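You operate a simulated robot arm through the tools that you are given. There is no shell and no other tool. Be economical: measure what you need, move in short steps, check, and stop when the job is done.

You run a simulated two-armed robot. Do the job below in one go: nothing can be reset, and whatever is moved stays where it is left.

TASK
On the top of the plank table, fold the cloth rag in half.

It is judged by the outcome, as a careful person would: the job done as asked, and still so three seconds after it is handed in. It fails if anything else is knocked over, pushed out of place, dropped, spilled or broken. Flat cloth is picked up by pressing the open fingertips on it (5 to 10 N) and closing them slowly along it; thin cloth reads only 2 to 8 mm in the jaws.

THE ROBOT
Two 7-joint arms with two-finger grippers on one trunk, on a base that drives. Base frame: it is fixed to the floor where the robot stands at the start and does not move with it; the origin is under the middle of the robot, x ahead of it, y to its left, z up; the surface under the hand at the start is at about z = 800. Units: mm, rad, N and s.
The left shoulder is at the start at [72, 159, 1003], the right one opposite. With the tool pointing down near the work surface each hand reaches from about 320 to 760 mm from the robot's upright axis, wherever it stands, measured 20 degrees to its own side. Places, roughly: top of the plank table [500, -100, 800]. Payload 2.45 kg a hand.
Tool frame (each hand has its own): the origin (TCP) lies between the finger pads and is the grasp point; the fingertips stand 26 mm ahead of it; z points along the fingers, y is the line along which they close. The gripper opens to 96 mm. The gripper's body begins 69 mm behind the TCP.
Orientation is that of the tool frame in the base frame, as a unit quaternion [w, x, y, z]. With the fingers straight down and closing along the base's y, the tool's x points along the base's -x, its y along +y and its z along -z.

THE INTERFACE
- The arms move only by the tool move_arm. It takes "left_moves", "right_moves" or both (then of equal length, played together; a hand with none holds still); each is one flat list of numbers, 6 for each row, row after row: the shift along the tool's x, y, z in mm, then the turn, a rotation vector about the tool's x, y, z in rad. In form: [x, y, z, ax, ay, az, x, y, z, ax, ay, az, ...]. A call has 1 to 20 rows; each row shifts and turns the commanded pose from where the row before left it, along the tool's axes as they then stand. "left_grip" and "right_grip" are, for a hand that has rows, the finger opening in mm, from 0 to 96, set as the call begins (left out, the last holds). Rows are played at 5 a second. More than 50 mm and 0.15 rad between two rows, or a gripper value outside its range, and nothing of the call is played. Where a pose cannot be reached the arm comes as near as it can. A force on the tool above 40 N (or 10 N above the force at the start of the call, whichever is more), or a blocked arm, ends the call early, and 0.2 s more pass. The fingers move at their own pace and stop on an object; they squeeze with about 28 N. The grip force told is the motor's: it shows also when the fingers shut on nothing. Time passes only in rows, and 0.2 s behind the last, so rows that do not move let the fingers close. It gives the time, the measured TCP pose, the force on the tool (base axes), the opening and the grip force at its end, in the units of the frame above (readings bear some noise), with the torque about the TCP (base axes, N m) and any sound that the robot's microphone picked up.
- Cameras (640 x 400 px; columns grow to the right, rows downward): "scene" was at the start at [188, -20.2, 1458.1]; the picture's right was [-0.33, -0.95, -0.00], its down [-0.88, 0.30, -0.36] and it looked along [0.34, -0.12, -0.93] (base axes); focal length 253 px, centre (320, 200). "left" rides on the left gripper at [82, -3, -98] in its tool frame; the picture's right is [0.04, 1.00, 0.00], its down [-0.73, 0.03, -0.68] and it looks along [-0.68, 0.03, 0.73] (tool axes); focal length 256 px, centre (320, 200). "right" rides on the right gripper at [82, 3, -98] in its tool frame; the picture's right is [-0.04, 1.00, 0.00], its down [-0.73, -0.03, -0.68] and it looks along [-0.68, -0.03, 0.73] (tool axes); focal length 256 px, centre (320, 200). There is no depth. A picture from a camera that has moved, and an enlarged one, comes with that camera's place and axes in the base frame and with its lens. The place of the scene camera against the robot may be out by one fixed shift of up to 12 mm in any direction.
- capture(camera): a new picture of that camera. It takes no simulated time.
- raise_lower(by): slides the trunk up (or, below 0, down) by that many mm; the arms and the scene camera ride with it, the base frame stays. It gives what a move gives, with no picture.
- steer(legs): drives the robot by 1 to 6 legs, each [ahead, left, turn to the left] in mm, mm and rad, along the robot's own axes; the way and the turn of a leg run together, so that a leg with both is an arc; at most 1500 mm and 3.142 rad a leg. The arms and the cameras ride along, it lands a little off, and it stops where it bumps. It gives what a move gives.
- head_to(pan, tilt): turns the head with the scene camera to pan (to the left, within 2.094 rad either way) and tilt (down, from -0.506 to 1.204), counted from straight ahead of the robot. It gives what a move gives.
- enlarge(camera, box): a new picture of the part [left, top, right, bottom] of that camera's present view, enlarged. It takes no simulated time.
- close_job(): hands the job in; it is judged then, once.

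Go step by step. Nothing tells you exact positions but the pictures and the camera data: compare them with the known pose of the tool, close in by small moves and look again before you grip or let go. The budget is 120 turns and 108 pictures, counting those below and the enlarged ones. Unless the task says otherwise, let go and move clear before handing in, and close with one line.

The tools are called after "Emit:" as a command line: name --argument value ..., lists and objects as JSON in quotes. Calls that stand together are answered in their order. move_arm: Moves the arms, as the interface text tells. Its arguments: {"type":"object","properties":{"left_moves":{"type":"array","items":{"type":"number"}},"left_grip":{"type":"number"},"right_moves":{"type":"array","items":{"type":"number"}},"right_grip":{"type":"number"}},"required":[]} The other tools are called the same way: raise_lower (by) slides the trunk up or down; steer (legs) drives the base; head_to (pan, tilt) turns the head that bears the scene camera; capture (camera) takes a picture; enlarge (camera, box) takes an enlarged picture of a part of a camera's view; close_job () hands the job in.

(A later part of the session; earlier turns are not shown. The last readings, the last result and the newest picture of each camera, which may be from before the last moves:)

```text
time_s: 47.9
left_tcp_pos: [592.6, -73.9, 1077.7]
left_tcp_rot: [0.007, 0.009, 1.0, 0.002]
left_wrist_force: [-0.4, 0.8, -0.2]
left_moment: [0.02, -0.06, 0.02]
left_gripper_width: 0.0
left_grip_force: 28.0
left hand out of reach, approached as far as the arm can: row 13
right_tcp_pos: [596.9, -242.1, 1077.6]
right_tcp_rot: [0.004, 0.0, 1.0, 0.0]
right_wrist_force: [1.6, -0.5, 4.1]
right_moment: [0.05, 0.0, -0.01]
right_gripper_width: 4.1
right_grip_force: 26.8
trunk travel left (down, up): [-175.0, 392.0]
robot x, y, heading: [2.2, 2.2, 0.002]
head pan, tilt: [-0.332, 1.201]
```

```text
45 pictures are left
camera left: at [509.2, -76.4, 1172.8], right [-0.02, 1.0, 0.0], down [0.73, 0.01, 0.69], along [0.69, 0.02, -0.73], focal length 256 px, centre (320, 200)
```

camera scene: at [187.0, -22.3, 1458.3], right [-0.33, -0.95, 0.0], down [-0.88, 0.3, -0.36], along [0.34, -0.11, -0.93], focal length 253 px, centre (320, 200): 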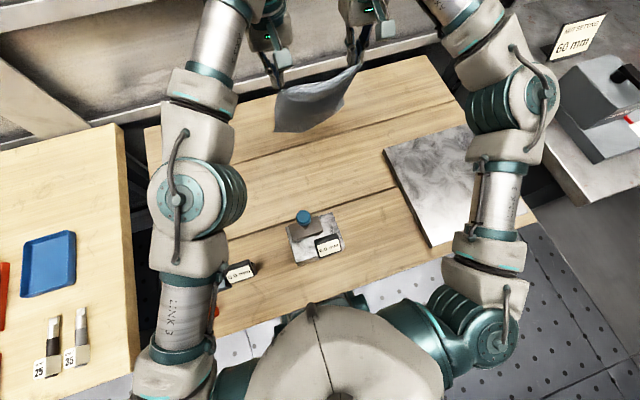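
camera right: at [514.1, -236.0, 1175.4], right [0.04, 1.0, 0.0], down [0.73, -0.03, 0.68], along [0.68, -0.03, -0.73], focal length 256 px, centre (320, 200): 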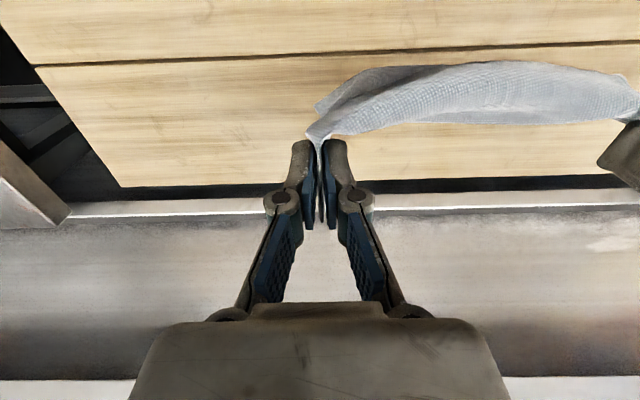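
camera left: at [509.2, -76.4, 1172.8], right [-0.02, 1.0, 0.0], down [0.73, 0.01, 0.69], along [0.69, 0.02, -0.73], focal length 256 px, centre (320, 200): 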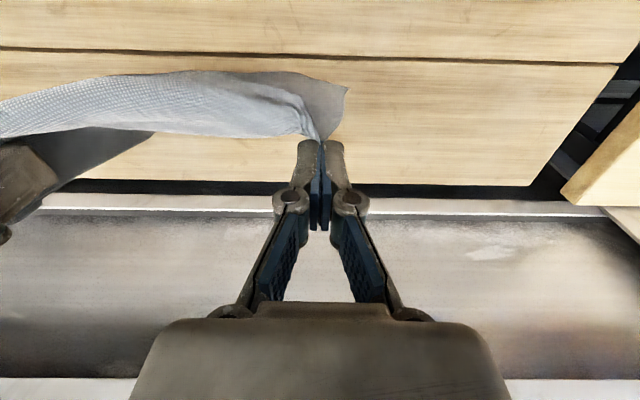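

The rag hangs free and both grips hold. To lay it further forward I need more reach, so I'll raise the trunk 230 mm, then bring the hands down and forward.

Emit:
raise_lower --by 230

Emit:
move_arm --left_moves '[0, 0, 30, 0, 0, 0, 0, 0, 30, 0, 0, 0, 0, 0, 30, 0, 0, 0, -10, 0, 30, 0, 0, 0, -10, 0, 30, 0, 0, 0, -14, 0, 30, 0, 0, 0, -14, 0, 20, 0, 0, 0, -14, 0, 15, 0, 0, 0, 0, 0, 0, 0, 0, 0, 0, 0, 0, 0, 0, 0]' --right_moves '[0, 0, 30, 0, 0, 0, 0, 0, 30, 0, 0, 0, 0, 0, 30, 0, 0, 0, -10, 0, 30, 0, 0, 0, -10, 0, 30, 0, 0, 0, -13, 0, 30, 0, 0, 0, -13, 0, 20, 0, 0, 0, -12, 0, 15, 0, 0, 0, 0, 0, 0, 0, 0, 0, 0, 0, 0, 0, 0, 0]'

Emit:
capture --camera "scene"

Emit:
capture --camera "right"

```text
time_s: 50.4
left_tcp_pos: [525.2, -70.1, 1417.3]
left_tcp_rot: [0.11, 0.007, 0.994, 0.001]
left_wrist_force: [3.7, -8.7, -5.8]
left_moment: [-0.25, -0.13, 0.11]
left_gripper_width: 0.2
left_grip_force: 28.5
right_tcp_pos: [599.5, -237.9, 1306.5]
right_tcp_rot: [0.002, -0.001, 1.0, -0.001]
right_wrist_force: [-3.3, 8.2, 5.4]
right_moment: [0.17, 0.11, -0.16]
right_gripper_width: 1.3
right_grip_force: 27.1
trunk travel left (down, up): [-405.0, 162.0]
robot x, y, heading: [0.6, 4.4, -0.001]
head pan, tilt: [-0.332, 1.201]
```

```text
time_s: 52.6
left_tcp_pos: [632.0, -69.7, 1222.8]
left_tcp_rot: [0.109, 0.007, 0.994, 0.002]
left_wrist_force: [0.5, 0.9, -0.5]
left_moment: [-0.01, 0.01, -0.01]
left_gripper_width: 0.0
left_grip_force: 28.4
right_tcp_pos: [658.9, -239.5, 1093.7]
right_tcp_rot: [0.001, 0.0, 1.0, -0.002]
right_wrist_force: [-0.1, -0.4, -0.3]
right_moment: [0.0, 0.02, 0.0]
right_gripper_width: 2.8
right_grip_force: 26.2
trunk travel left (down, up): [-405.0, 162.0]
robot x, y, heading: [-0.5, 3.2, -0.001]
head pan, tilt: [-0.332, 1.201]
```

```text
44 pictures are left
camera scene: at [55.9, -20.6, 1695.4], right [-0.33, -0.95, 0.0], down [-0.88, 0.3, -0.36], along [0.34, -0.12, -0.93], focal length 253 px, centre (320, 200)
```

scene: 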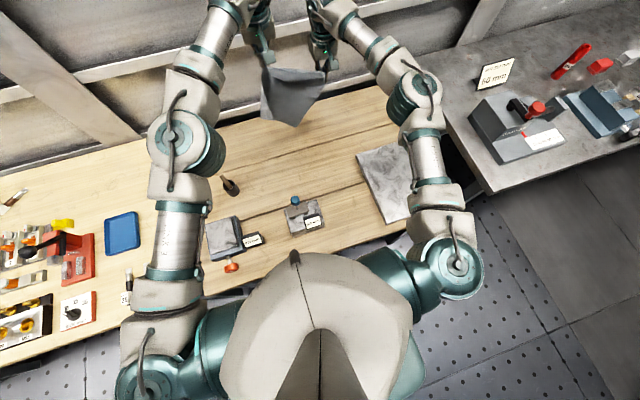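

```text
43 pictures are left
camera right: at [576.7, -234.3, 1190.8], right [0.04, 1.0, 0.0], down [0.73, -0.03, 0.68], along [0.68, -0.03, -0.73], focal length 256 px, centre (320, 200)
```

right: 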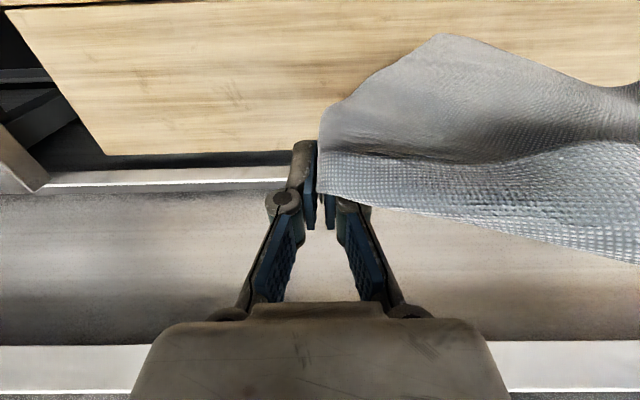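

The left arm shifted and tilted during the trunk move, but both still hold. I'll level the left hand and bring it to the right hand's height.

Emit:
move_arm --left_moves '[0, 0, 0, 0, 0.11, 0, 0, 0, 0, 0, 0.109, 0, -4, 0, 26, 0, 0, 0, -4, 0, 26, 0, 0, 0, -5, 0, 26, 0, 0, 0, -5, 0, 26, 0, 0, 0, -4, 0, 25, 0, 0, 0, 0, 0, 0, 0, 0, 0, 0, 0, 0, 0, 0, 0]'

Emit:
capture --camera "scene"

Emit:
capture --camera "right"

```text
time_s: 54.6
left_tcp_pos: [632.5, -40.1, 1079.0]
left_tcp_rot: [0.001, 0.007, 1.0, 0.002]
left_wrist_force: [0.3, -1.2, 0.7]
left_moment: [-0.03, 0.0, 0.03]
left_gripper_width: 0.0
left_grip_force: 28.4
left hand out of reach, approached as far as the arm can: row 1, 2
right_tcp_pos: [658.5, -238.5, 1094.6]
right_tcp_rot: [0.002, -0.001, 1.0, -0.002]
right_wrist_force: [-0.7, -0.2, 0.5]
right_moment: [0.0, -0.03, -0.03]
right_gripper_width: 0.8
right_grip_force: 26.5
trunk travel left (down, up): [-405.0, 162.0]
robot x, y, heading: [0.9, 1.1, 0.002]
head pan, tilt: [-0.332, 1.201]
```

```text
42 pictures are left
camera scene: at [56.6, -20.3, 1695.4], right [-0.33, -0.95, 0.0], down [-0.88, 0.3, -0.36], along [0.34, -0.12, -0.93], focal length 253 px, centre (320, 200)
```

scene: 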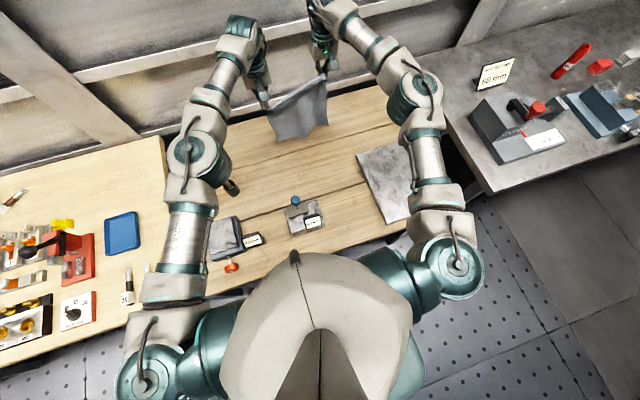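

```text
41 pictures are left
camera right: at [576.9, -234.5, 1190.9], right [0.04, 1.0, 0.0], down [0.73, -0.03, 0.68], along [0.68, -0.03, -0.73], focal length 256 px, centre (320, 200)
```

right: 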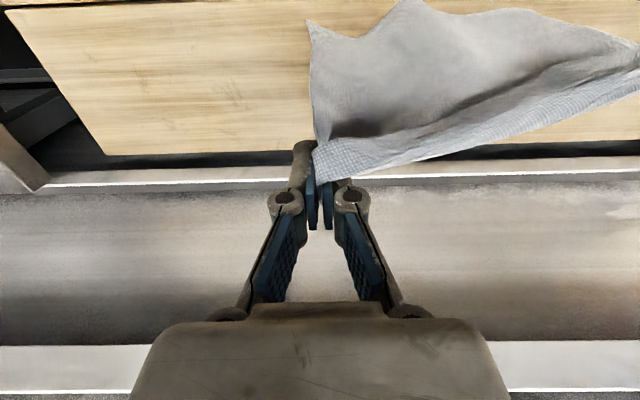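

Both still hold. I'll align the left hand with the right, then lower until the rag's bottom edge touches the table.

Emit:
move_arm --left_moves '[-8, -9, -5, 0, 0, 0, -8, -9, -5, 0, 0, 0, -7, -9, -5, 0, 0, 0, 0, 0, 12, 0, 0, 0, 0, 0, 12, 0, 0, 0, 0, 0, 10, 0, 0, 0, 0, 0, 0, 0, 0, 0, 0, 0, 0, 0, 0, 0]' --right_moves '[0, 0, 0, 0, 0, 0, 0, 0, 0, 0, 0, 0, 0, 0, 0, 0, 0, 0, 0, 0, 12, 0, 0, 0, 0, 0, 12, 0, 0, 0, 0, 0, 10, 0, 0, 0, 0, 0, 0, 0, 0, 0, 0, 0, 0, 0, 0, 0]'

Emit:
enlarge --camera "scene" --box '[200, 50, 400, 175]'

Emit:
capture --camera "right"

```text
time_s: 56.4
left_tcp_pos: [628.0, -44.5, 1053.7]
left_tcp_rot: [0.0, 0.007, 1.0, 0.002]
left_wrist_force: [-0.3, -0.8, 0.1]
left_moment: [0.0, 0.0, -0.01]
left_gripper_width: 0.0
left_grip_force: 28.4
left hand out of reach, approached as far as the arm can: row 1, 2, 3
right_tcp_pos: [659.4, -238.5, 1060.5]
right_tcp_rot: [0.001, -0.001, 1.0, -0.002]
right_wrist_force: [0.4, 0.9, 0.9]
right_moment: [0.0, -0.02, -0.05]
right_gripper_width: 2.1
right_grip_force: 30.6
trunk travel left (down, up): [-405.0, 162.0]
robot x, y, heading: [-1.1, -0.4, -0.001]
head pan, tilt: [-0.332, 1.201]
```

```text
3.20 times, centred on (300, 112) of scene
camera zoom: at [56.6, -20.3, 1695.4], right [-0.33, -0.95, 0.0], down [-0.88, 0.3, -0.36], along [0.34, -0.12, -0.93], focal length 810 px, centre (384, 480)
```

zoom: 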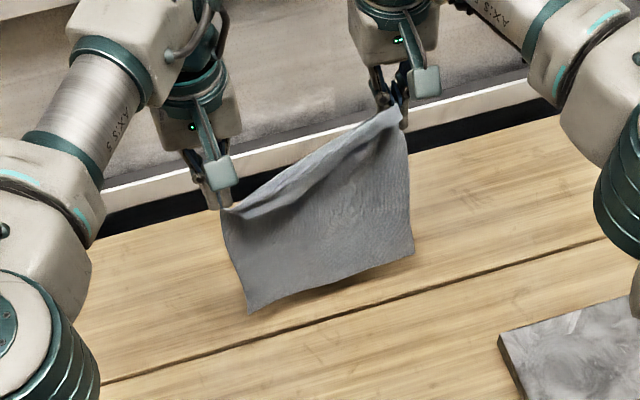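

```text
39 pictures are left
camera right: at [578.3, -234.1, 1156.7], right [0.04, 1.0, 0.0], down [0.73, -0.03, 0.68], along [0.68, -0.03, -0.73], focal length 256 px, centre (320, 200)
```

right: 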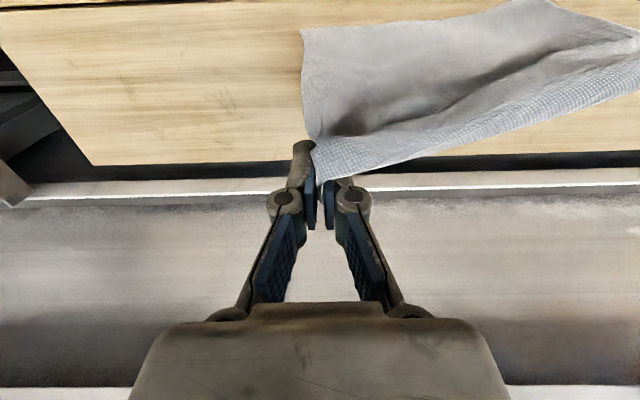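

It hangs nicely from both hands, with the bottom edge close to the table near x 630. I'll lay it down toward me along a 45° path, yawing the left hand so its camera stays clear of the tall handle.

Emit:
move_arm --left_moves '[0, 0, 0, 0, 0, -0.15, 0, 0, 0, 0, 0, -0.15, 0, 0, 0, 0, 0, -0.15, 0, 0, 0, 0, 0, -0.15, 14.5, 9, 18.5, 0, 0, 0, 14.5, 9, 18.5, 0, 0, 0, 14.5, 9, 18.5, 0, 0, 0, 14.5, 9, 18.5, 0, 0, 0, 14.5, 9, 18.5, 0, 0, 0, 14.5, 9, 18.5, 0, 0, 0]' --right_moves '[7, 0, 0, 0, 0, 0, 7, 0, 0, 0, 0, 0, 7, 0, 0, 0, 0, 0, 7, 0, 0, 0, 0, 0, 17, -0.8, 19, 0, 0, 0, 17, -0.8, 19, 0, 0, 0, 17, -0.8, 19, 0, 0, 0, 17, -0.8, 19, 0, 0, 0, 17, -0.8, 19, 0, 0, 0, 17, -0.8, 19, 0, 0, 0]'

Emit:
capture --camera "scene"

```text
time_s: 58.6
left_tcp_pos: [521.4, -43.5, 941.4]
left_tcp_rot: [0.0, -0.289, 0.957, 0.001]
left_wrist_force: [0.3, -0.4, 0.0]
left_moment: [0.02, 0.0, -0.03]
left_gripper_width: 0.1
left_grip_force: 27.5
right_tcp_pos: [525.3, -243.6, 942.7]
right_tcp_rot: [0.002, 0.0, 1.0, -0.001]
right_wrist_force: [0.5, 0.1, -0.5]
right_moment: [0.03, 0.02, -0.03]
right_gripper_width: 1.1
right_grip_force: 25.9
trunk travel left (down, up): [-405.0, 162.0]
robot x, y, heading: [-2.5, -3.1, 0.002]
head pan, tilt: [-0.332, 1.201]
```

```text
38 pictures are left
camera scene: at [54.9, -20.7, 1695.4], right [-0.33, -0.95, 0.0], down [-0.88, 0.3, -0.36], along [0.34, -0.12, -0.93], focal length 253 px, centre (320, 200)
```

scene: 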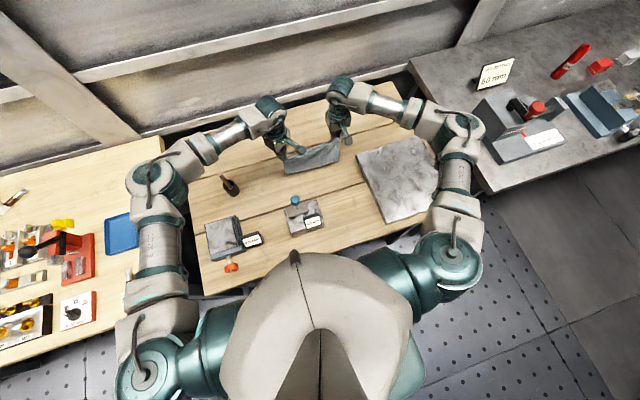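

Emit:
enlarge --camera "scene" --box '[240, 80, 400, 205]'

Emit:
capture --camera "right"

```text
3.20 times, centred on (320, 142) of scene
camera zoom: at [54.9, -20.7, 1695.4], right [-0.33, -0.95, 0.0], down [-0.88, 0.3, -0.36], along [0.34, -0.12, -0.93], focal length 810 px, centre (320, 384)
```

zoom: 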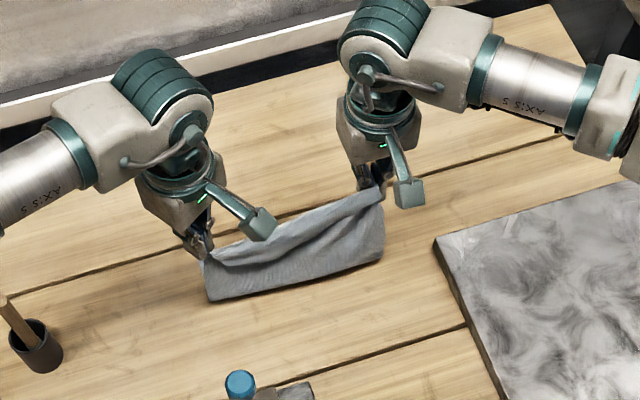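

```text
36 pictures are left
camera right: at [443.5, -239.2, 1039.3], right [0.04, 1.0, 0.0], down [0.73, -0.03, 0.68], along [0.68, -0.03, -0.73], focal length 256 px, centre (320, 200)
```

right: 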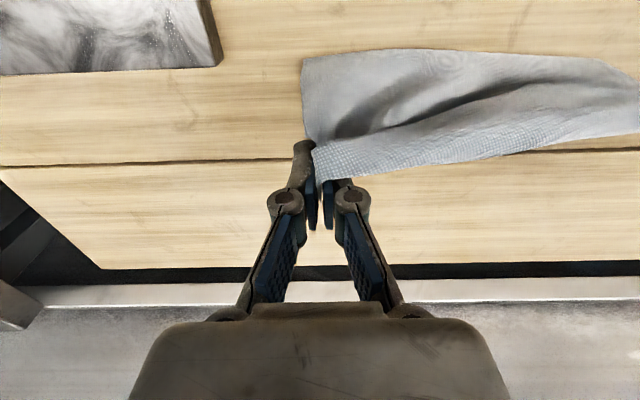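

The far part is already lying on the table behind the hanging sheet. Continuing to lay it down.

Emit:
move_arm --left_moves '[14, 9.5, 18, 0, 0, 0, 14, 9.5, 18, 0, 0, 0, 14, 9.5, 18, 0, 0, 0, 14, 9.5, 18, 0, 0, 0, 14, 9.5, 18, 0, 0, 0, 14, 9.5, 12, 0, 0, 0, 0, 0, 0, 0, 0, 0]' --right_moves '[17, 0, 18, 0, 0, 0, 17, 0, 18, 0, 0, 0, 17, 0, 18, 0, 0, 0, 17, 0, 18, 0, 0, 0, 17, 0, 18, 0, 0, 0, 17, 0, 12, 0, 0, 0, 0, 0, 0, 0, 0, 0]'

Emit:
enlarge --camera "scene" --box '[220, 100, 380, 225]'

Emit:
capture --camera "right"

```text
time_s: 60.2
left_tcp_pos: [421.6, -42.7, 840.5]
left_tcp_rot: [0.001, -0.288, 0.958, 0.001]
left_wrist_force: [-0.3, 0.1, 0.6]
left_moment: [0.02, -0.01, 0.02]
left_gripper_width: 0.0
left_grip_force: 27.8
right_tcp_pos: [428.8, -246.5, 839.8]
right_tcp_rot: [0.001, -0.001, 1.0, -0.002]
right_wrist_force: [0.6, -0.2, 0.7]
right_moment: [0.01, 0.02, -0.02]
right_gripper_width: 1.3
right_grip_force: 25.5
trunk travel left (down, up): [-405.0, 162.0]
robot x, y, heading: [1.3, -0.3, 0.002]
head pan, tilt: [-0.332, 1.201]
```

```text
3.20 times, centred on (300, 162) of scene
camera zoom: at [54.4, -20.6, 1695.4], right [-0.33, -0.95, 0.0], down [-0.88, 0.3, -0.36], along [0.34, -0.12, -0.93], focal length 810 px, centre (384, 320)
```

zoom: 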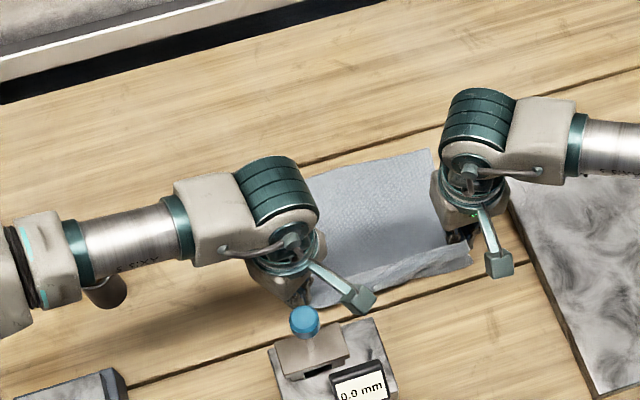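

```text
34 pictures are left
camera right: at [347.5, -241.1, 937.6], right [0.04, 1.0, 0.0], down [0.73, -0.03, 0.68], along [0.68, -0.03, -0.73], focal length 256 px, centre (320, 200)
```

right: 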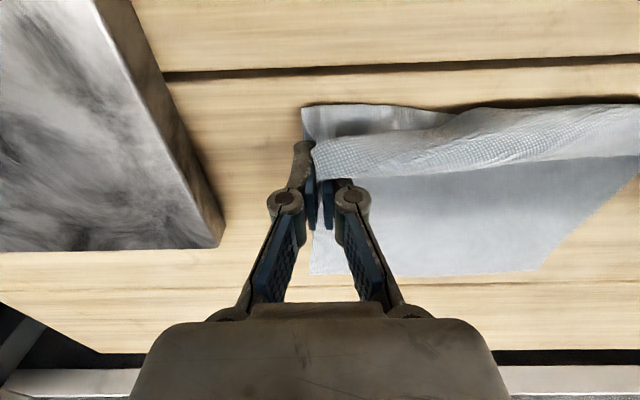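

The rag is down with its far edge at x about 580 and near edge about 400, with some slack. I'll release here, then stretch it forward by pressing near the far edge and sliding.

Emit:
move_arm --left_moves '[0, 0, 5, 0, 0, 0, 0, 0, 0, 0, 0, 0]' --right_moves '[0, 0, 5, 0, 0, 0, 0, 0, 0, 0, 0, 0]' --left_grip 24 --right_grip 24

Emit:
move_arm --left_moves '[0, 0, -10, 0, 0, 0, 0, 0, -20, 0, 0, 0, -29, -20, -40, 0, 0, 0, -29, -20, -20, 0, 0, 0, -29, -20, 0, 0, 0, 0]' --right_moves '[0, 0, -10, 0, 0, 0, 0, 0, -20, 0, 0, 0, -35, 0, -40, 0, 0, 0, -35, 0, -20, 0, 0, 0, -35, 0, 0, 0, 0, 0]'

Emit:
enlarge --camera "scene" --box '[220, 100, 380, 225]'

Emit:
capture --camera "right"

```text
time_s: 60.8
left_tcp_pos: [421.1, -43.1, 834.2]
left_tcp_rot: [0.001, -0.289, 0.957, 0.001]
left_wrist_force: [-0.4, 0.3, -0.6]
left_moment: [-0.04, -0.02, -0.02]
left_gripper_width: 24.0
left_grip_force: 0.1
right_tcp_pos: [428.4, -246.4, 835.8]
right_tcp_rot: [0.002, -0.001, 1.0, -0.002]
right_wrist_force: [0.8, -0.5, -0.3]
right_moment: [0.0, -0.01, -0.02]
right_gripper_width: 23.9
right_grip_force: 0.0
trunk travel left (down, up): [-405.0, 162.0]
robot x, y, heading: [-1.6, -2.9, -0.002]
head pan, tilt: [-0.332, 1.201]
```

```text
refused: row 3 steps farther than a row can; nothing moved
```

```text
3.20 times, centred on (300, 162) of scene
camera zoom: at [54.2, -20.6, 1695.4], right [-0.33, -0.95, 0.0], down [-0.88, 0.3, -0.36], along [0.34, -0.12, -0.93], focal length 810 px, centre (384, 320)
```

zoom: 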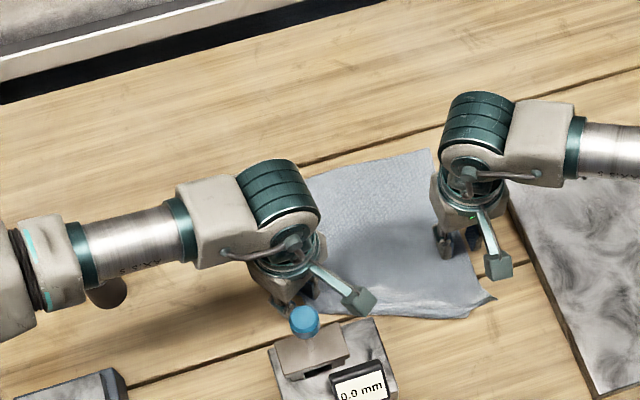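

```text
32 pictures are left
camera right: at [347.3, -240.8, 933.1], right [0.04, 1.0, 0.0], down [0.73, -0.03, 0.68], along [0.68, -0.03, -0.73], focal length 256 px, centre (320, 200)
```

right: 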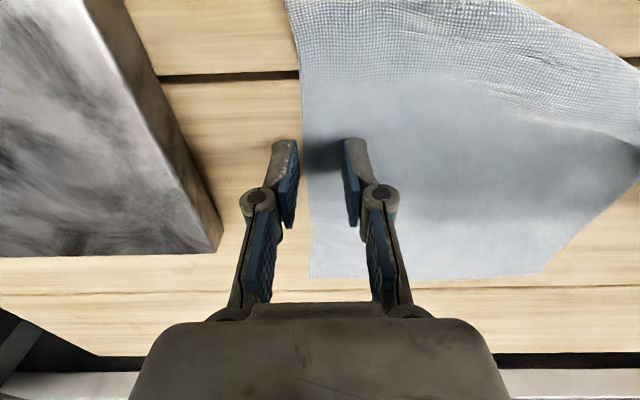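

Released; the rag now lies nearly flat (near edge about x 357, far edge 580). I'm moving the hands up and forward over its far half, ready to press and slide it forward.

Emit:
move_arm --left_moves '[0, 0, -20, 0, 0, 0, 0, 0, -40, 0, 0, 0, -21.8, -23, 0, 0, 0, 0, -21.8, -23, 0, 0, 0, 0, -21.8, -23, 0, 0, 0, 0, -21.8, -23, 0, 0, 0, 0, 0, 0, 29, 0, 0, 0, 0, 0, 29, 0, 0, 0, 0, 0, 0, 0, 0, 0]' --right_moves '[0, 0, -20, 0, 0, 0, 0, 0, -40, 0, 0, 0, -29.3, 6, 0, 0, 0, 0, -29.3, 6, 0, 0, 0, 0, -29.3, 6, 0, 0, 0, 0, -29.3, 6, 0, 0, 0, 0, 0, 0, 29, 0, 0, 0, 0, 0, 29, 0, 0, 0, 0, 0, 0, 0, 0, 0]' --left_grip 12 --right_grip 12

Emit:
enlarge --camera "scene" --box '[220, 90, 380, 215]'

```text
time_s: 62.8
left_tcp_pos: [543.1, -73.2, 837.2]
left_tcp_rot: [0.001, -0.289, 0.957, 0.001]
left_wrist_force: [0.1, 0.2, -0.1]
left_moment: [0.0, -0.01, -0.01]
left_gripper_width: 11.8
left_grip_force: 0.0
right_tcp_pos: [543.2, -220.3, 838.9]
right_tcp_rot: [0.002, -0.001, 1.0, -0.002]
right_wrist_force: [-1.2, -0.3, 0.1]
right_moment: [0.01, 0.02, -0.02]
right_gripper_width: 12.2
right_grip_force: 0.1
trunk travel left (down, up): [-405.0, 162.0]
robot x, y, heading: [-1.7, 0.5, -0.002]
head pan, tilt: [-0.332, 1.201]
```

```text
3.20 times, centred on (300, 152) of scene
camera zoom: at [55.4, -20.7, 1695.4], right [-0.33, -0.95, 0.0], down [-0.88, 0.3, -0.36], along [0.34, -0.12, -0.93], focal length 810 px, centre (384, 352)
```

zoom: 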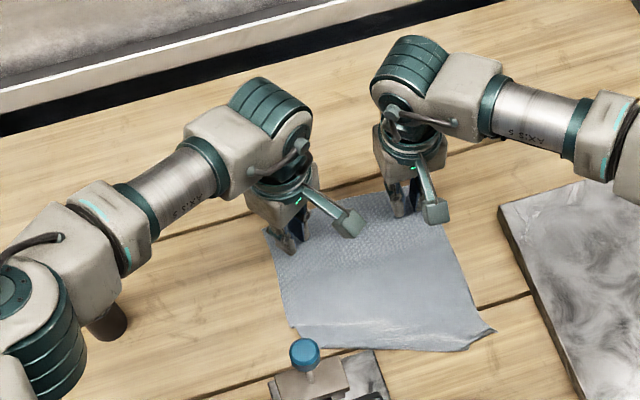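

The rag lies flat. I'm pressing down on the far half to slide it forward about 55 mm.

Emit:
move_arm --left_moves '[0, 0, 7, 0, 0, 0, 0, 0, 3, 0, 0, 0, 0, 0, 1, 0, 0, 0, 0, 0, 0, 0, 0, 0]' --right_moves '[0, 0, 8, 0, 0, 0, 0, 0, 3, 0, 0, 0, 0, 0, 1, 0, 0, 0, 0, 0, 0, 0, 0, 0]'

```text
time_s: 63.8
left_tcp_pos: [543.7, -74.6, 827.0]
left_tcp_rot: [0.001, -0.29, 0.957, 0.001]
left_wrist_force: [0.8, 1.7, 4.1]
left_moment: [0.04, 0.01, 0.04]
left_gripper_width: 11.9
left_grip_force: 0.1
right_tcp_pos: [543.8, -221.0, 826.6]
right_tcp_rot: [0.003, -0.001, 1.0, -0.002]
right_wrist_force: [0.8, -0.9, 13.4]
right_moment: [0.04, 0.02, 0.02]
right_gripper_width: 11.7
right_grip_force: 0.0
trunk travel left (down, up): [-405.0, 162.0]
robot x, y, heading: [-0.9, -1.4, 0.004]
head pan, tilt: [-0.332, 1.201]
```

Emit:
move_arm --left_moves '[0, 0, 0.4, 0, 0, 0, -4.1, -2.8, 0, 0, 0, 0, -4.1, -2.8, 0, 0, 0, 0, -4.1, -2.8, 0, 0, 0, 0, -4.1, -2.8, 0, 0, 0, 0, -4.1, -2.8, 0, 0, 0, 0, -4.1, -2.8, 0, 0, 0, 0, -4.1, -2.8, 0, 0, 0, 0, -4.1, -2.8, 0, 0, 0, 0, -4.1, -2.8, 0, 0, 0, 0, -4.1, -2.8, 0, 0, 0, 0, -4.1, -2.8, 0, 0, 0, 0, 0, 0, -3, 0, 0, 0, 0, 0, -20, 0, 0, 0]' --right_moves '[0, 0, -0.2, 0, 0, 0, -5, 0, 0, 0, 0, 0, -5, 0, 0, 0, 0, 0, -5, 0, 0, 0, 0, 0, -5, 0, 0, 0, 0, 0, -5, 0, 0, 0, 0, 0, -5, 0, 0, 0, 0, 0, -5, 0, 0, 0, 0, 0, -5, 0, 0, 0, 0, 0, -5, 0, 0, 0, 0, 0, -5, 0, 0, 0, 0, 0, -5, 0, 0, 0, 0, 0, 0, 0, -3, 0, 0, 0, 0, 0, -20, 0, 0, 0]'

Emit:
enlarge --camera "scene" --box '[220, 90, 380, 215]'

```text
time_s: 66.8
left_tcp_pos: [581.8, -68.2, 846.0]
left_tcp_rot: [0.0, -0.289, 0.957, 0.001]
left_wrist_force: [-1.2, 0.0, -0.3]
left_moment: [0.01, -0.03, 0.0]
left_gripper_width: 12.1
left_grip_force: 0.0
left hand out of reach, approached as far as the arm can: row 9, 10, 11, 12
right_tcp_pos: [598.7, -219.8, 848.2]
right_tcp_rot: [0.002, 0.0, 1.0, -0.003]
right_wrist_force: [0.1, -0.4, -1.1]
right_moment: [0.0, 0.0, -0.01]
right_gripper_width: 11.9
right_grip_force: 0.1
trunk travel left (down, up): [-405.0, 162.0]
robot x, y, heading: [-4.8, 0.1, 0.005]
head pan, tilt: [-0.332, 1.201]
```

```text
3.20 times, centred on (300, 152) of scene
camera zoom: at [56.7, -18.8, 1695.2], right [-0.33, -0.95, 0.0], down [-0.88, 0.3, -0.36], along [0.34, -0.12, -0.93], focal length 810 px, centre (384, 352)
```

zoom: 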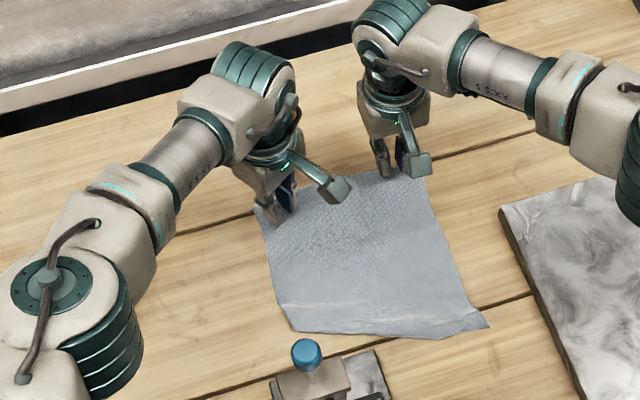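

The slide worked partly; the left arm is at its reach limit at this trunk height. I'll raise and retract the hands, then lower the trunk back.

Emit:
move_arm --left_moves '[10, 7, -40, 0, 0, 0, 10, 7, -40, 0, 0, 0, 10, 7, -40, 0, 0, 0, 10, 7, -40, 0, 0, 0, 10, 7, -40, 0, 0, 0, 10, 7, -40, 0, 0, 0]' --right_moves '[14, 0, -40, 0, 0, 0, 14, 0, -40, 0, 0, 0, 14, 0, -40, 0, 0, 0, 14, 0, -40, 0, 0, 0, 14, 0, -40, 0, 0, 0, 14, 0, -40, 0, 0, 0]'

Emit:
raise_lower --by -225

Emit:
capture --camera "right"

Emit:
capture --camera "left"

```text
time_s: 68.2
left_tcp_pos: [504.5, -68.7, 1086.0]
left_tcp_rot: [0.001, -0.289, 0.957, 0.001]
left_wrist_force: [-0.7, -0.2, 0.6]
left_moment: [-0.04, -0.04, 0.04]
left_gripper_width: 12.0
left_grip_force: 0.0
right_tcp_pos: [510.3, -215.9, 1090.6]
right_tcp_rot: [0.002, -0.001, 1.0, -0.001]
right_wrist_force: [-0.6, 1.0, -0.2]
right_moment: [0.01, 0.01, -0.01]
right_gripper_width: 12.3
right_grip_force: 0.0
trunk travel left (down, up): [-405.0, 162.0]
robot x, y, heading: [0.1, 2.8, 0.003]
head pan, tilt: [-0.332, 1.201]
```

```text
time_s: 70.5
left_tcp_pos: [505.6, -66.7, 865.3]
left_tcp_rot: [0.002, -0.289, 0.957, 0.001]
left_wrist_force: [0.4, 0.2, 0.2]
left_moment: [0.01, 0.02, 0.01]
left_gripper_width: 12.1
left_grip_force: 0.0
right_tcp_pos: [512.7, -218.6, 865.7]
right_tcp_rot: [0.003, -0.002, 1.0, -0.001]
right_wrist_force: [0.0, -0.5, -0.2]
right_moment: [0.04, 0.0, 0.0]
right_gripper_width: 12.3
right_grip_force: 0.0
trunk travel left (down, up): [-180.0, 387.0]
robot x, y, heading: [5.8, -1.8, 0.007]
head pan, tilt: [-0.332, 1.201]
```

```text
29 pictures are left
camera right: at [431.2, -215.2, 962.9], right [0.04, 1.0, 0.0], down [0.73, -0.03, 0.68], along [0.68, -0.03, -0.73], focal length 256 px, centre (320, 200)
```

right: 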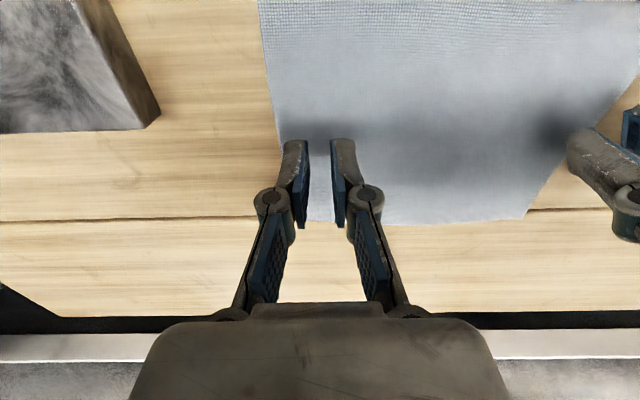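

```text
28 pictures are left
camera left: at [438.8, -117.1, 961.7], right [-0.59, 0.81, 0.0], down [0.59, 0.43, 0.68], along [0.55, 0.4, -0.73], focal length 256 px, centre (320, 200)
```

left: 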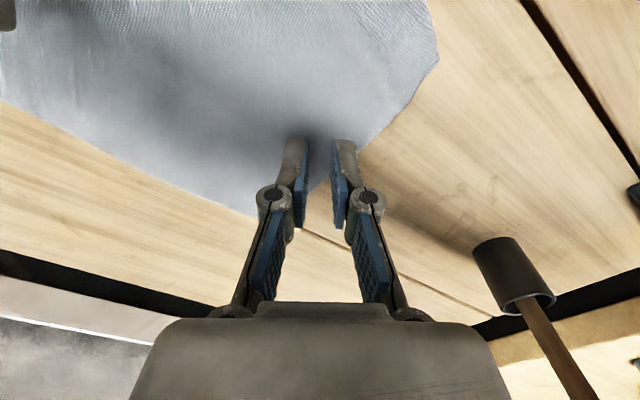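

I can see the near-left corner is folded under, while the far edge (x about 615, y −31 to −247) is clean. I'll grip the far corners right at the edge with straight hands, closing along the edge, so I can hang the rag, let it unfurl and fold it.

Emit:
move_arm --left_moves '[0, 0, 0, 0, 0, 0.15, 0, 0, 0, 0, 0, 0.15, 0, 0, 0, 0, 0, 0.15, 0, 0, 0, 0, 0, 0.145, -24.8, 2.2, 0, 0, 0, 0, -24.8, 2.2, 0, 0, 0, 0, -24.8, 2.2, 0, 0, 0, 0, -24.8, 2.2, 0, 0, 0, 0, 0, 0, 15, 0, 0, 0, 0, 0, 15, 0, 0, 0, 0, 0, 0, 0, 0, 0]' --right_moves '[0, 0, 0, 0, 0, 0, 0, 0, 0, 0, 0, 0, 0, 0, 0, 0, 0, 0, 0, 0, 0, 0, 0, 0, -23, -0.4, 0, 0, 0, 0, -23, -0.4, 0, 0, 0, 0, -23, -0.4, 0, 0, 0, 0, -23, -0.4, 0, 0, 0, 0, 0, 0, 15, 0, 0, 0, 0, 0, 15, 0, 0, 0, 0, 0, 0, 0, 0, 0]' --left_grip 40 --right_grip 40

Emit:
capture --camera "right"

Emit:
capture --camera "left"

```text
time_s: 72.9
left_tcp_pos: [605.0, -60.8, 834.9]
left_tcp_rot: [0.001, 0.003, 1.0, 0.001]
left_wrist_force: [0.2, -0.1, 0.0]
left_moment: [-0.01, -0.01, 0.01]
left_gripper_width: 39.9
left_grip_force: 0.0
right_tcp_pos: [605.6, -223.4, 834.1]
right_tcp_rot: [0.002, -0.002, 1.0, -0.002]
right_wrist_force: [-0.3, 0.0, 0.9]
right_moment: [0.02, -0.04, 0.01]
right_gripper_width: 40.1
right_grip_force: 0.1
trunk travel left (down, up): [-180.0, 387.0]
robot x, y, heading: [4.7, 4.6, 0.003]
head pan, tilt: [-0.332, 1.201]
```

```text
27 pictures are left
camera right: at [524.0, -218.5, 931.8], right [0.04, 1.0, 0.0], down [0.73, -0.03, 0.68], along [0.68, -0.03, -0.73], focal length 256 px, centre (320, 200)
```

right: 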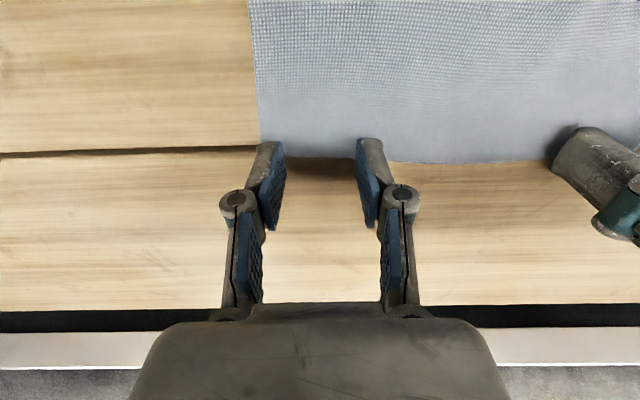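

```text
26 pictures are left
camera left: at [522.2, -64.4, 931.3], right [-0.03, 1.0, 0.0], down [0.73, 0.02, 0.68], along [0.68, 0.02, -0.73], focal length 256 px, centre (320, 200)
```

left: 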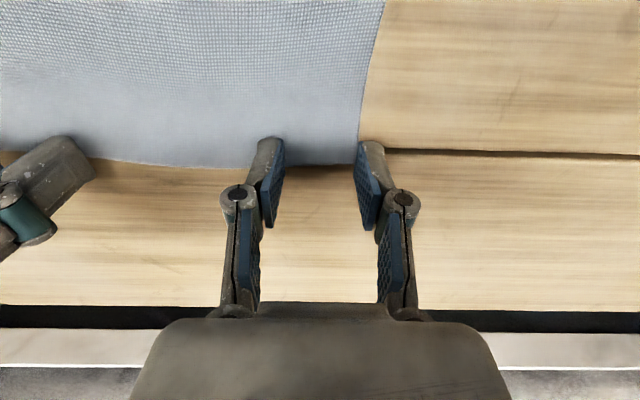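

Right is well placed at its corner; I'll shift the left 8 mm inward and press both to contact.

Emit:
move_arm --left_moves '[0, -8, 3, 0, 0, 0, 0, 0, 3, 0, 0, 0, 0, 0, 2, 0, 0, 0, 0, 0, 1, 0, 0, 0, 0, 0, 0, 0, 0, 0]' --right_moves '[0, 0, 3, 0, 0, 0, 0, 0, 3, 0, 0, 0, 0, 0, 2, 0, 0, 0, 0, 0, 1, 0, 0, 0, 0, 0, 0, 0, 0, 0]'

```text
time_s: 74.1
left_tcp_pos: [605.3, -68.1, 826.2]
left_tcp_rot: [0.001, 0.004, 1.0, 0.0]
left_wrist_force: [-0.4, -0.1, 1.9]
left_moment: [-0.01, 0.0, 0.0]
left_gripper_width: 40.0
left_grip_force: 0.5
right_tcp_pos: [605.8, -222.3, 826.3]
right_tcp_rot: [0.003, -0.001, 1.0, -0.002]
right_wrist_force: [0.3, -0.5, 4.0]
right_moment: [0.07, -0.02, 0.0]
right_gripper_width: 39.9
right_grip_force: 0.5
trunk travel left (down, up): [-180.0, 387.0]
robot x, y, heading: [-3.3, -2.7, 0.001]
head pan, tilt: [-0.332, 1.201]
```

Emit:
move_arm --left_moves '[0, 0, 0.7, 0, 0, 0, 0, 0, 0, 0, 0, 0]' --right_moves '[0, 0, 0.5, 0, 0, 0, 0, 0, 0, 0, 0, 0]' --left_grip 36 --right_grip 36

Emit:
move_arm --left_moves '[0, 0, 0, 0, 0, 0]' --right_moves '[0, 0, 0, 0, 0, 0]' --left_grip 31 --right_grip 31

Emit:
move_arm --left_moves '[0, 0, 0, 0, 0, 0]' --right_moves '[0, 0, 0, 0, 0, 0]' --left_grip 26 --right_grip 26

Emit:
move_arm --left_moves '[0, 0, 0, 0, 0, 0]' --right_moves '[0, 0, 0, 0, 0, 0]' --left_grip 21 --right_grip 21

```text
time_s: 74.7
left_tcp_pos: [605.5, -67.5, 827.4]
left_tcp_rot: [0.002, 0.004, 1.0, 0.0]
left_wrist_force: [0.4, -1.0, 3.8]
left_moment: [-0.11, 0.03, 0.0]
left_gripper_width: 36.3
left_grip_force: 0.1
right_tcp_pos: [605.8, -221.4, 826.9]
right_tcp_rot: [0.004, -0.001, 1.0, -0.001]
right_wrist_force: [2.0, 3.0, 15.0]
right_moment: [0.21, 0.05, -0.06]
right_gripper_width: 35.7
right_grip_force: 6.0
trunk travel left (down, up): [-180.0, 387.0]
robot x, y, heading: [-0.6, 2.2, -0.001]
head pan, tilt: [-0.332, 1.201]
```

```text
time_s: 75.1
left_tcp_pos: [604.7, -68.1, 826.6]
left_tcp_rot: [0.001, 0.004, 1.0, 0.001]
left_wrist_force: [0.5, 0.0, 4.4]
left_moment: [-0.05, -0.02, 0.02]
left_gripper_width: 31.1
left_grip_force: 0.3
right_tcp_pos: [604.6, -222.9, 826.0]
right_tcp_rot: [0.004, -0.001, 1.0, -0.001]
right_wrist_force: [0.5, 2.7, 15.0]
right_moment: [0.11, 0.04, 0.01]
right_gripper_width: 30.5
right_grip_force: 0.0
trunk travel left (down, up): [-180.0, 387.0]
robot x, y, heading: [-0.6, 3.1, -0.004]
head pan, tilt: [-0.332, 1.201]
```

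```text
time_s: 75.5
left_tcp_pos: [604.1, -68.2, 827.3]
left_tcp_rot: [0.002, 0.004, 1.0, 0.001]
left_wrist_force: [-0.1, -0.9, 5.6]
left_moment: [-0.06, 0.01, 0.02]
left_gripper_width: 26.3
left_grip_force: 0.3
right_tcp_pos: [605.1, -221.9, 827.2]
right_tcp_rot: [0.004, -0.001, 1.0, -0.002]
right_wrist_force: [0.3, 1.2, 18.7]
right_moment: [0.16, 0.0, 0.0]
right_gripper_width: 25.6
right_grip_force: 0.0
trunk travel left (down, up): [-180.0, 387.0]
robot x, y, heading: [0.3, -1.6, 0.002]
head pan, tilt: [-0.332, 1.201]
```

```text
time_s: 75.9
left_tcp_pos: [605.4, -66.2, 829.0]
left_tcp_rot: [0.002, 0.004, 1.0, 0.001]
left_wrist_force: [-0.5, 0.7, 7.0]
left_moment: [0.07, -0.01, 0.01]
left_gripper_width: 20.3
left_grip_force: 0.1
right_tcp_pos: [604.3, -223.5, 825.9]
right_tcp_rot: [0.003, -0.002, 1.0, -0.002]
right_wrist_force: [0.0, 1.2, 19.5]
right_moment: [0.09, 0.01, -0.03]
right_gripper_width: 22.0
right_grip_force: 5.2
trunk travel left (down, up): [-180.0, 387.0]
robot x, y, heading: [-0.1, -1.2, 0.008]
head pan, tilt: [-0.332, 1.201]
```

Emit:
capture --camera "left"

Emit:
capture --camera "right"

```text
25 pictures are left
camera left: at [522.5, -70.9, 923.6], right [-0.03, 1.0, 0.0], down [0.73, 0.02, 0.68], along [0.68, 0.02, -0.73], focal length 256 px, centre (320, 200)
```

left: 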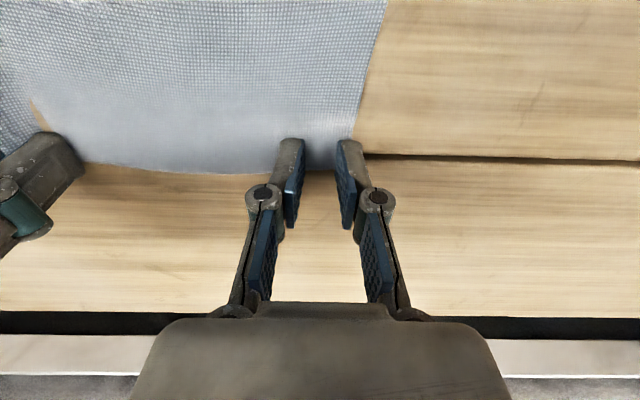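

```text
24 pictures are left
camera right: at [522.7, -217.4, 923.8], right [0.04, 1.0, 0.0], down [0.73, -0.03, 0.68], along [0.68, -0.03, -0.73], focal length 256 px, centre (320, 200)
```

right: 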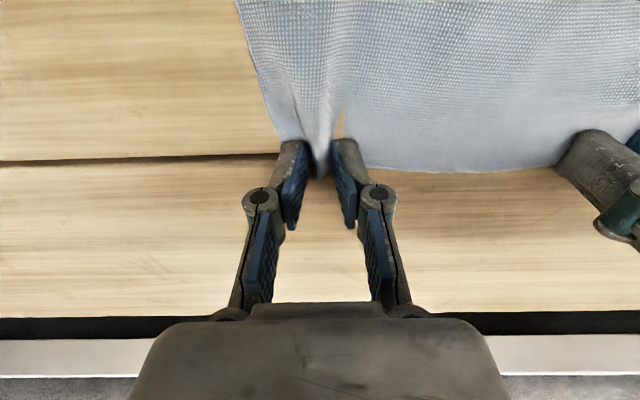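

The right is humping well; the left needs firmer pressure. Adding press on the left and continuing.

Emit:
move_arm --left_moves '[0, 0, 0.6, 0, 0, 0]' --right_moves '[0, 0, -0.3, 0, 0, 0]' --left_grip 17 --right_grip 16

Emit:
move_arm --left_moves '[0, 0, 0.2, 0, 0, 0]' --right_moves '[0, 0, 0, 0, 0, 0]' --left_grip 13 --right_grip 11

Emit:
move_arm --left_moves '[0, 0, 0.2, 0, 0, 0]' --right_moves '[0, 0, 0, 0, 0, 0]' --left_grip 9 --right_grip 6

Emit:
move_arm --left_moves '[0, 0, 0, 0, 0, 0]' --right_moves '[0, 0, 0, 0, 0, 0]' --left_grip 5 --right_grip 3

Emit:
move_arm --left_moves '[0, 0, 0, 0, 0, 0, 0, 0, 0, 0, 0, 0]' --right_moves '[0, 0, 0, 0, 0, 0, 0, 0, 0, 0, 0, 0]' --left_grip 0 --right_grip 0

Emit:
move_arm --left_moves '[0, 0, -5, 0, 0, 0, 0, 0, -10, 0, 0, 0, 0, 0, -15, 0, 0, 0, 0, 0, 0, 0, 0, 0]' --right_moves '[0, 0, -5, 0, 0, 0, 0, 0, -10, 0, 0, 0, 0, 0, -15, 0, 0, 0, 0, 0, 0, 0, 0, 0]'

Emit:
capture --camera "left"

```text
time_s: 76.3
left_tcp_pos: [604.8, -67.4, 826.9]
left_tcp_rot: [0.002, 0.004, 1.0, 0.0]
left_wrist_force: [0.5, -0.6, 12.0]
left_moment: [-0.02, -0.04, 0.0]
left_gripper_width: 16.1
left_grip_force: 0.2
right_tcp_pos: [604.2, -222.7, 826.8]
right_tcp_rot: [0.003, 0.0, 1.0, -0.002]
right_wrist_force: [-0.4, 0.8, 15.4]
right_moment: [0.05, 0.03, 0.04]
right_gripper_width: 17.1
right_grip_force: 0.1
trunk travel left (down, up): [-180.0, 387.0]
robot x, y, heading: [1.1, 1.1, 0.001]
head pan, tilt: [-0.332, 1.201]
```

```text
time_s: 76.7
left_tcp_pos: [603.6, -67.5, 825.8]
left_tcp_rot: [0.002, 0.004, 1.0, 0.001]
left_wrist_force: [1.5, -2.0, 14.9]
left_moment: [-0.12, -0.01, -0.01]
left_gripper_width: 12.1
left_grip_force: 0.0
right_tcp_pos: [605.6, -221.9, 827.4]
right_tcp_rot: [0.004, -0.001, 1.0, -0.002]
right_wrist_force: [-0.1, 1.2, 14.6]
right_moment: [0.09, 0.05, -0.01]
right_gripper_width: 9.8
right_grip_force: 0.1
trunk travel left (down, up): [-180.0, 387.0]
robot x, y, heading: [-0.4, 3.3, -0.0]
head pan, tilt: [-0.332, 1.201]
```

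```text
time_s: 77.1
left_tcp_pos: [604.0, -67.7, 826.3]
left_tcp_rot: [0.003, 0.005, 1.0, 0.001]
left_wrist_force: [3.3, -3.3, 20.7]
left_moment: [-0.21, -0.03, 0.0]
left_gripper_width: 9.1
left_grip_force: 0.1
right_tcp_pos: [603.3, -223.2, 827.2]
right_tcp_rot: [0.003, -0.001, 1.0, -0.001]
right_wrist_force: [0.4, 3.2, 13.1]
right_moment: [0.11, 0.01, -0.02]
right_gripper_width: 5.3
right_grip_force: 0.1
trunk travel left (down, up): [-180.0, 387.0]
robot x, y, heading: [-0.3, -1.5, 0.001]
head pan, tilt: [-0.332, 1.201]
```

```text
time_s: 77.5
left_tcp_pos: [602.9, -68.7, 826.3]
left_tcp_rot: [0.002, 0.004, 1.0, 0.001]
left_wrist_force: [-0.5, -1.3, 21.3]
left_moment: [-0.12, 0.0, -0.02]
left_gripper_width: 2.5
left_grip_force: 0.1
right_tcp_pos: [605.1, -222.1, 826.9]
right_tcp_rot: [0.003, 0.0, 1.0, -0.002]
right_wrist_force: [0.2, 1.4, 9.4]
right_moment: [0.09, -0.01, -0.03]
right_gripper_width: 3.3
right_grip_force: 0.0
trunk travel left (down, up): [-180.0, 387.0]
robot x, y, heading: [4.0, -2.0, -0.001]
head pan, tilt: [-0.332, 1.201]
```

```text
time_s: 78.1
left_tcp_pos: [602.6, -68.3, 827.4]
left_tcp_rot: [0.002, 0.004, 1.0, 0.001]
left_wrist_force: [-0.9, -4.2, 17.9]
left_moment: [-0.13, 0.02, -0.05]
left_gripper_width: 0.1
left_grip_force: 28.3
right_tcp_pos: [605.3, -221.4, 826.6]
right_tcp_rot: [0.003, -0.001, 1.0, -0.001]
right_wrist_force: [0.3, 4.2, 4.3]
right_moment: [0.07, -0.02, -0.01]
right_gripper_width: 3.1
right_grip_force: 25.2
trunk travel left (down, up): [-180.0, 387.0]
robot x, y, heading: [1.4, 4.0, -0.003]
head pan, tilt: [-0.332, 1.201]
```

```text
time_s: 79.1
left_tcp_pos: [604.4, -68.2, 853.9]
left_tcp_rot: [0.0, 0.004, 1.0, 0.001]
left_wrist_force: [-0.3, 0.0, -0.3]
left_moment: [0.01, -0.05, 0.02]
left_gripper_width: 0.1
left_grip_force: 27.9
right_tcp_pos: [604.8, -222.0, 856.2]
right_tcp_rot: [0.001, 0.0, 1.0, -0.001]
right_wrist_force: [0.3, -0.2, 4.0]
right_moment: [-0.02, 0.0, -0.02]
right_gripper_width: 3.6
right_grip_force: 26.6
trunk travel left (down, up): [-180.0, 387.0]
robot x, y, heading: [1.1, -1.2, -0.003]
head pan, tilt: [-0.332, 1.201]
```

```text
23 pictures are left
camera left: at [522.9, -72.0, 950.9], right [-0.03, 1.0, 0.0], down [0.73, 0.02, 0.68], along [0.68, 0.02, -0.73], focal length 256 px, centre (320, 200)
```

left: 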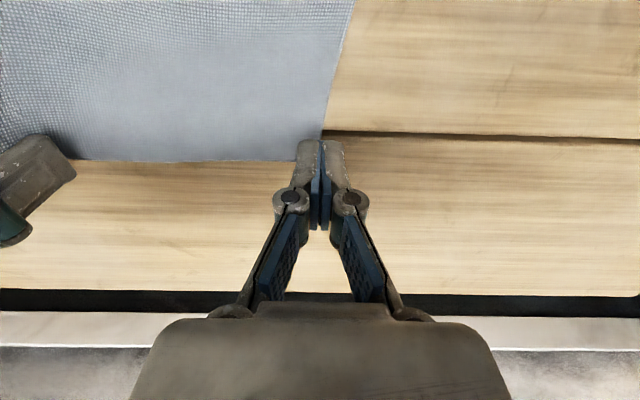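

The right holds (3.6 mm), but the left slid off because the rag shifted; its far-left corner is now near (620, −68). I'll lower the right and retry the left a bit further in.

Emit:
move_arm --left_moves '[0, 0, 0, 0, 0, 0, -9, -24, 0, 0, 0, 0, 0, 0, 10, 0, 0, 0, 0, 0, 10, 0, 0, 0, 0, 0, 0, 0, 0, 0]' --right_moves '[0, 0, 7, 0, 0, 0, 0, 0, 7, 0, 0, 0, 0, 0, 5, 0, 0, 0, 0, 0, 0, 0, 0, 0, 0, 0, 0, 0, 0, 0]' --left_grip 30

Emit:
capture --camera "left"

```text
time_s: 80.3
left_tcp_pos: [615.2, -89.5, 833.5]
left_tcp_rot: [0.001, 0.005, 1.0, 0.001]
left_wrist_force: [-0.3, -0.1, 0.0]
left_moment: [-0.01, -0.01, -0.03]
left_gripper_width: 29.9
left_grip_force: 0.0
right_tcp_pos: [605.8, -219.4, 837.9]
right_tcp_rot: [0.002, 0.0, 1.0, -0.001]
right_wrist_force: [0.2, 0.5, 3.2]
right_moment: [0.0, 0.0, -0.02]
right_gripper_width: 4.0
right_grip_force: 26.5
trunk travel left (down, up): [-180.0, 387.0]
robot x, y, heading: [1.0, -0.8, -0.0]
head pan, tilt: [-0.332, 1.201]
```

```text
22 pictures are left
camera left: at [533.6, -94.0, 930.1], right [-0.03, 1.0, 0.0], down [0.73, 0.02, 0.68], along [0.68, 0.02, -0.73], focal length 256 px, centre (320, 200)
```

left: 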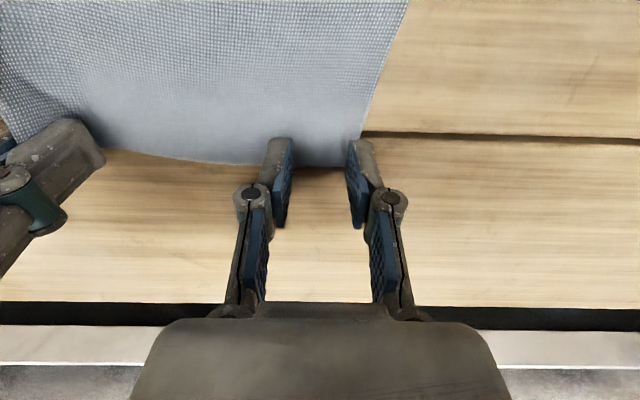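

Emit:
move_arm --left_moves '[0, -5, 3, 0, 0, 0, 0, 0, 3, 0, 0, 0, 0, 0, 1.3, 0, 0, 0, 0, 0, 0.6, 0, 0, 0, 0, 0, 0, 0, 0, 0]'

```text
time_s: 81.5
left_tcp_pos: [614.5, -96.2, 827.0]
left_tcp_rot: [0.002, 0.004, 1.0, 0.001]
left_wrist_force: [2.0, -1.7, 11.1]
left_moment: [-0.13, -0.04, 0.01]
left_gripper_width: 30.6
left_grip_force: 0.1
right_tcp_pos: [604.9, -221.3, 837.3]
right_tcp_rot: [0.003, -0.001, 1.0, -0.001]
right_wrist_force: [0.6, 0.1, 1.5]
right_moment: [-0.01, 0.0, 0.03]
right_gripper_width: 0.9
right_grip_force: 24.0
trunk travel left (down, up): [-180.0, 387.0]
robot x, y, heading: [2.2, -0.5, 0.004]
head pan, tilt: [-0.332, 1.201]
```

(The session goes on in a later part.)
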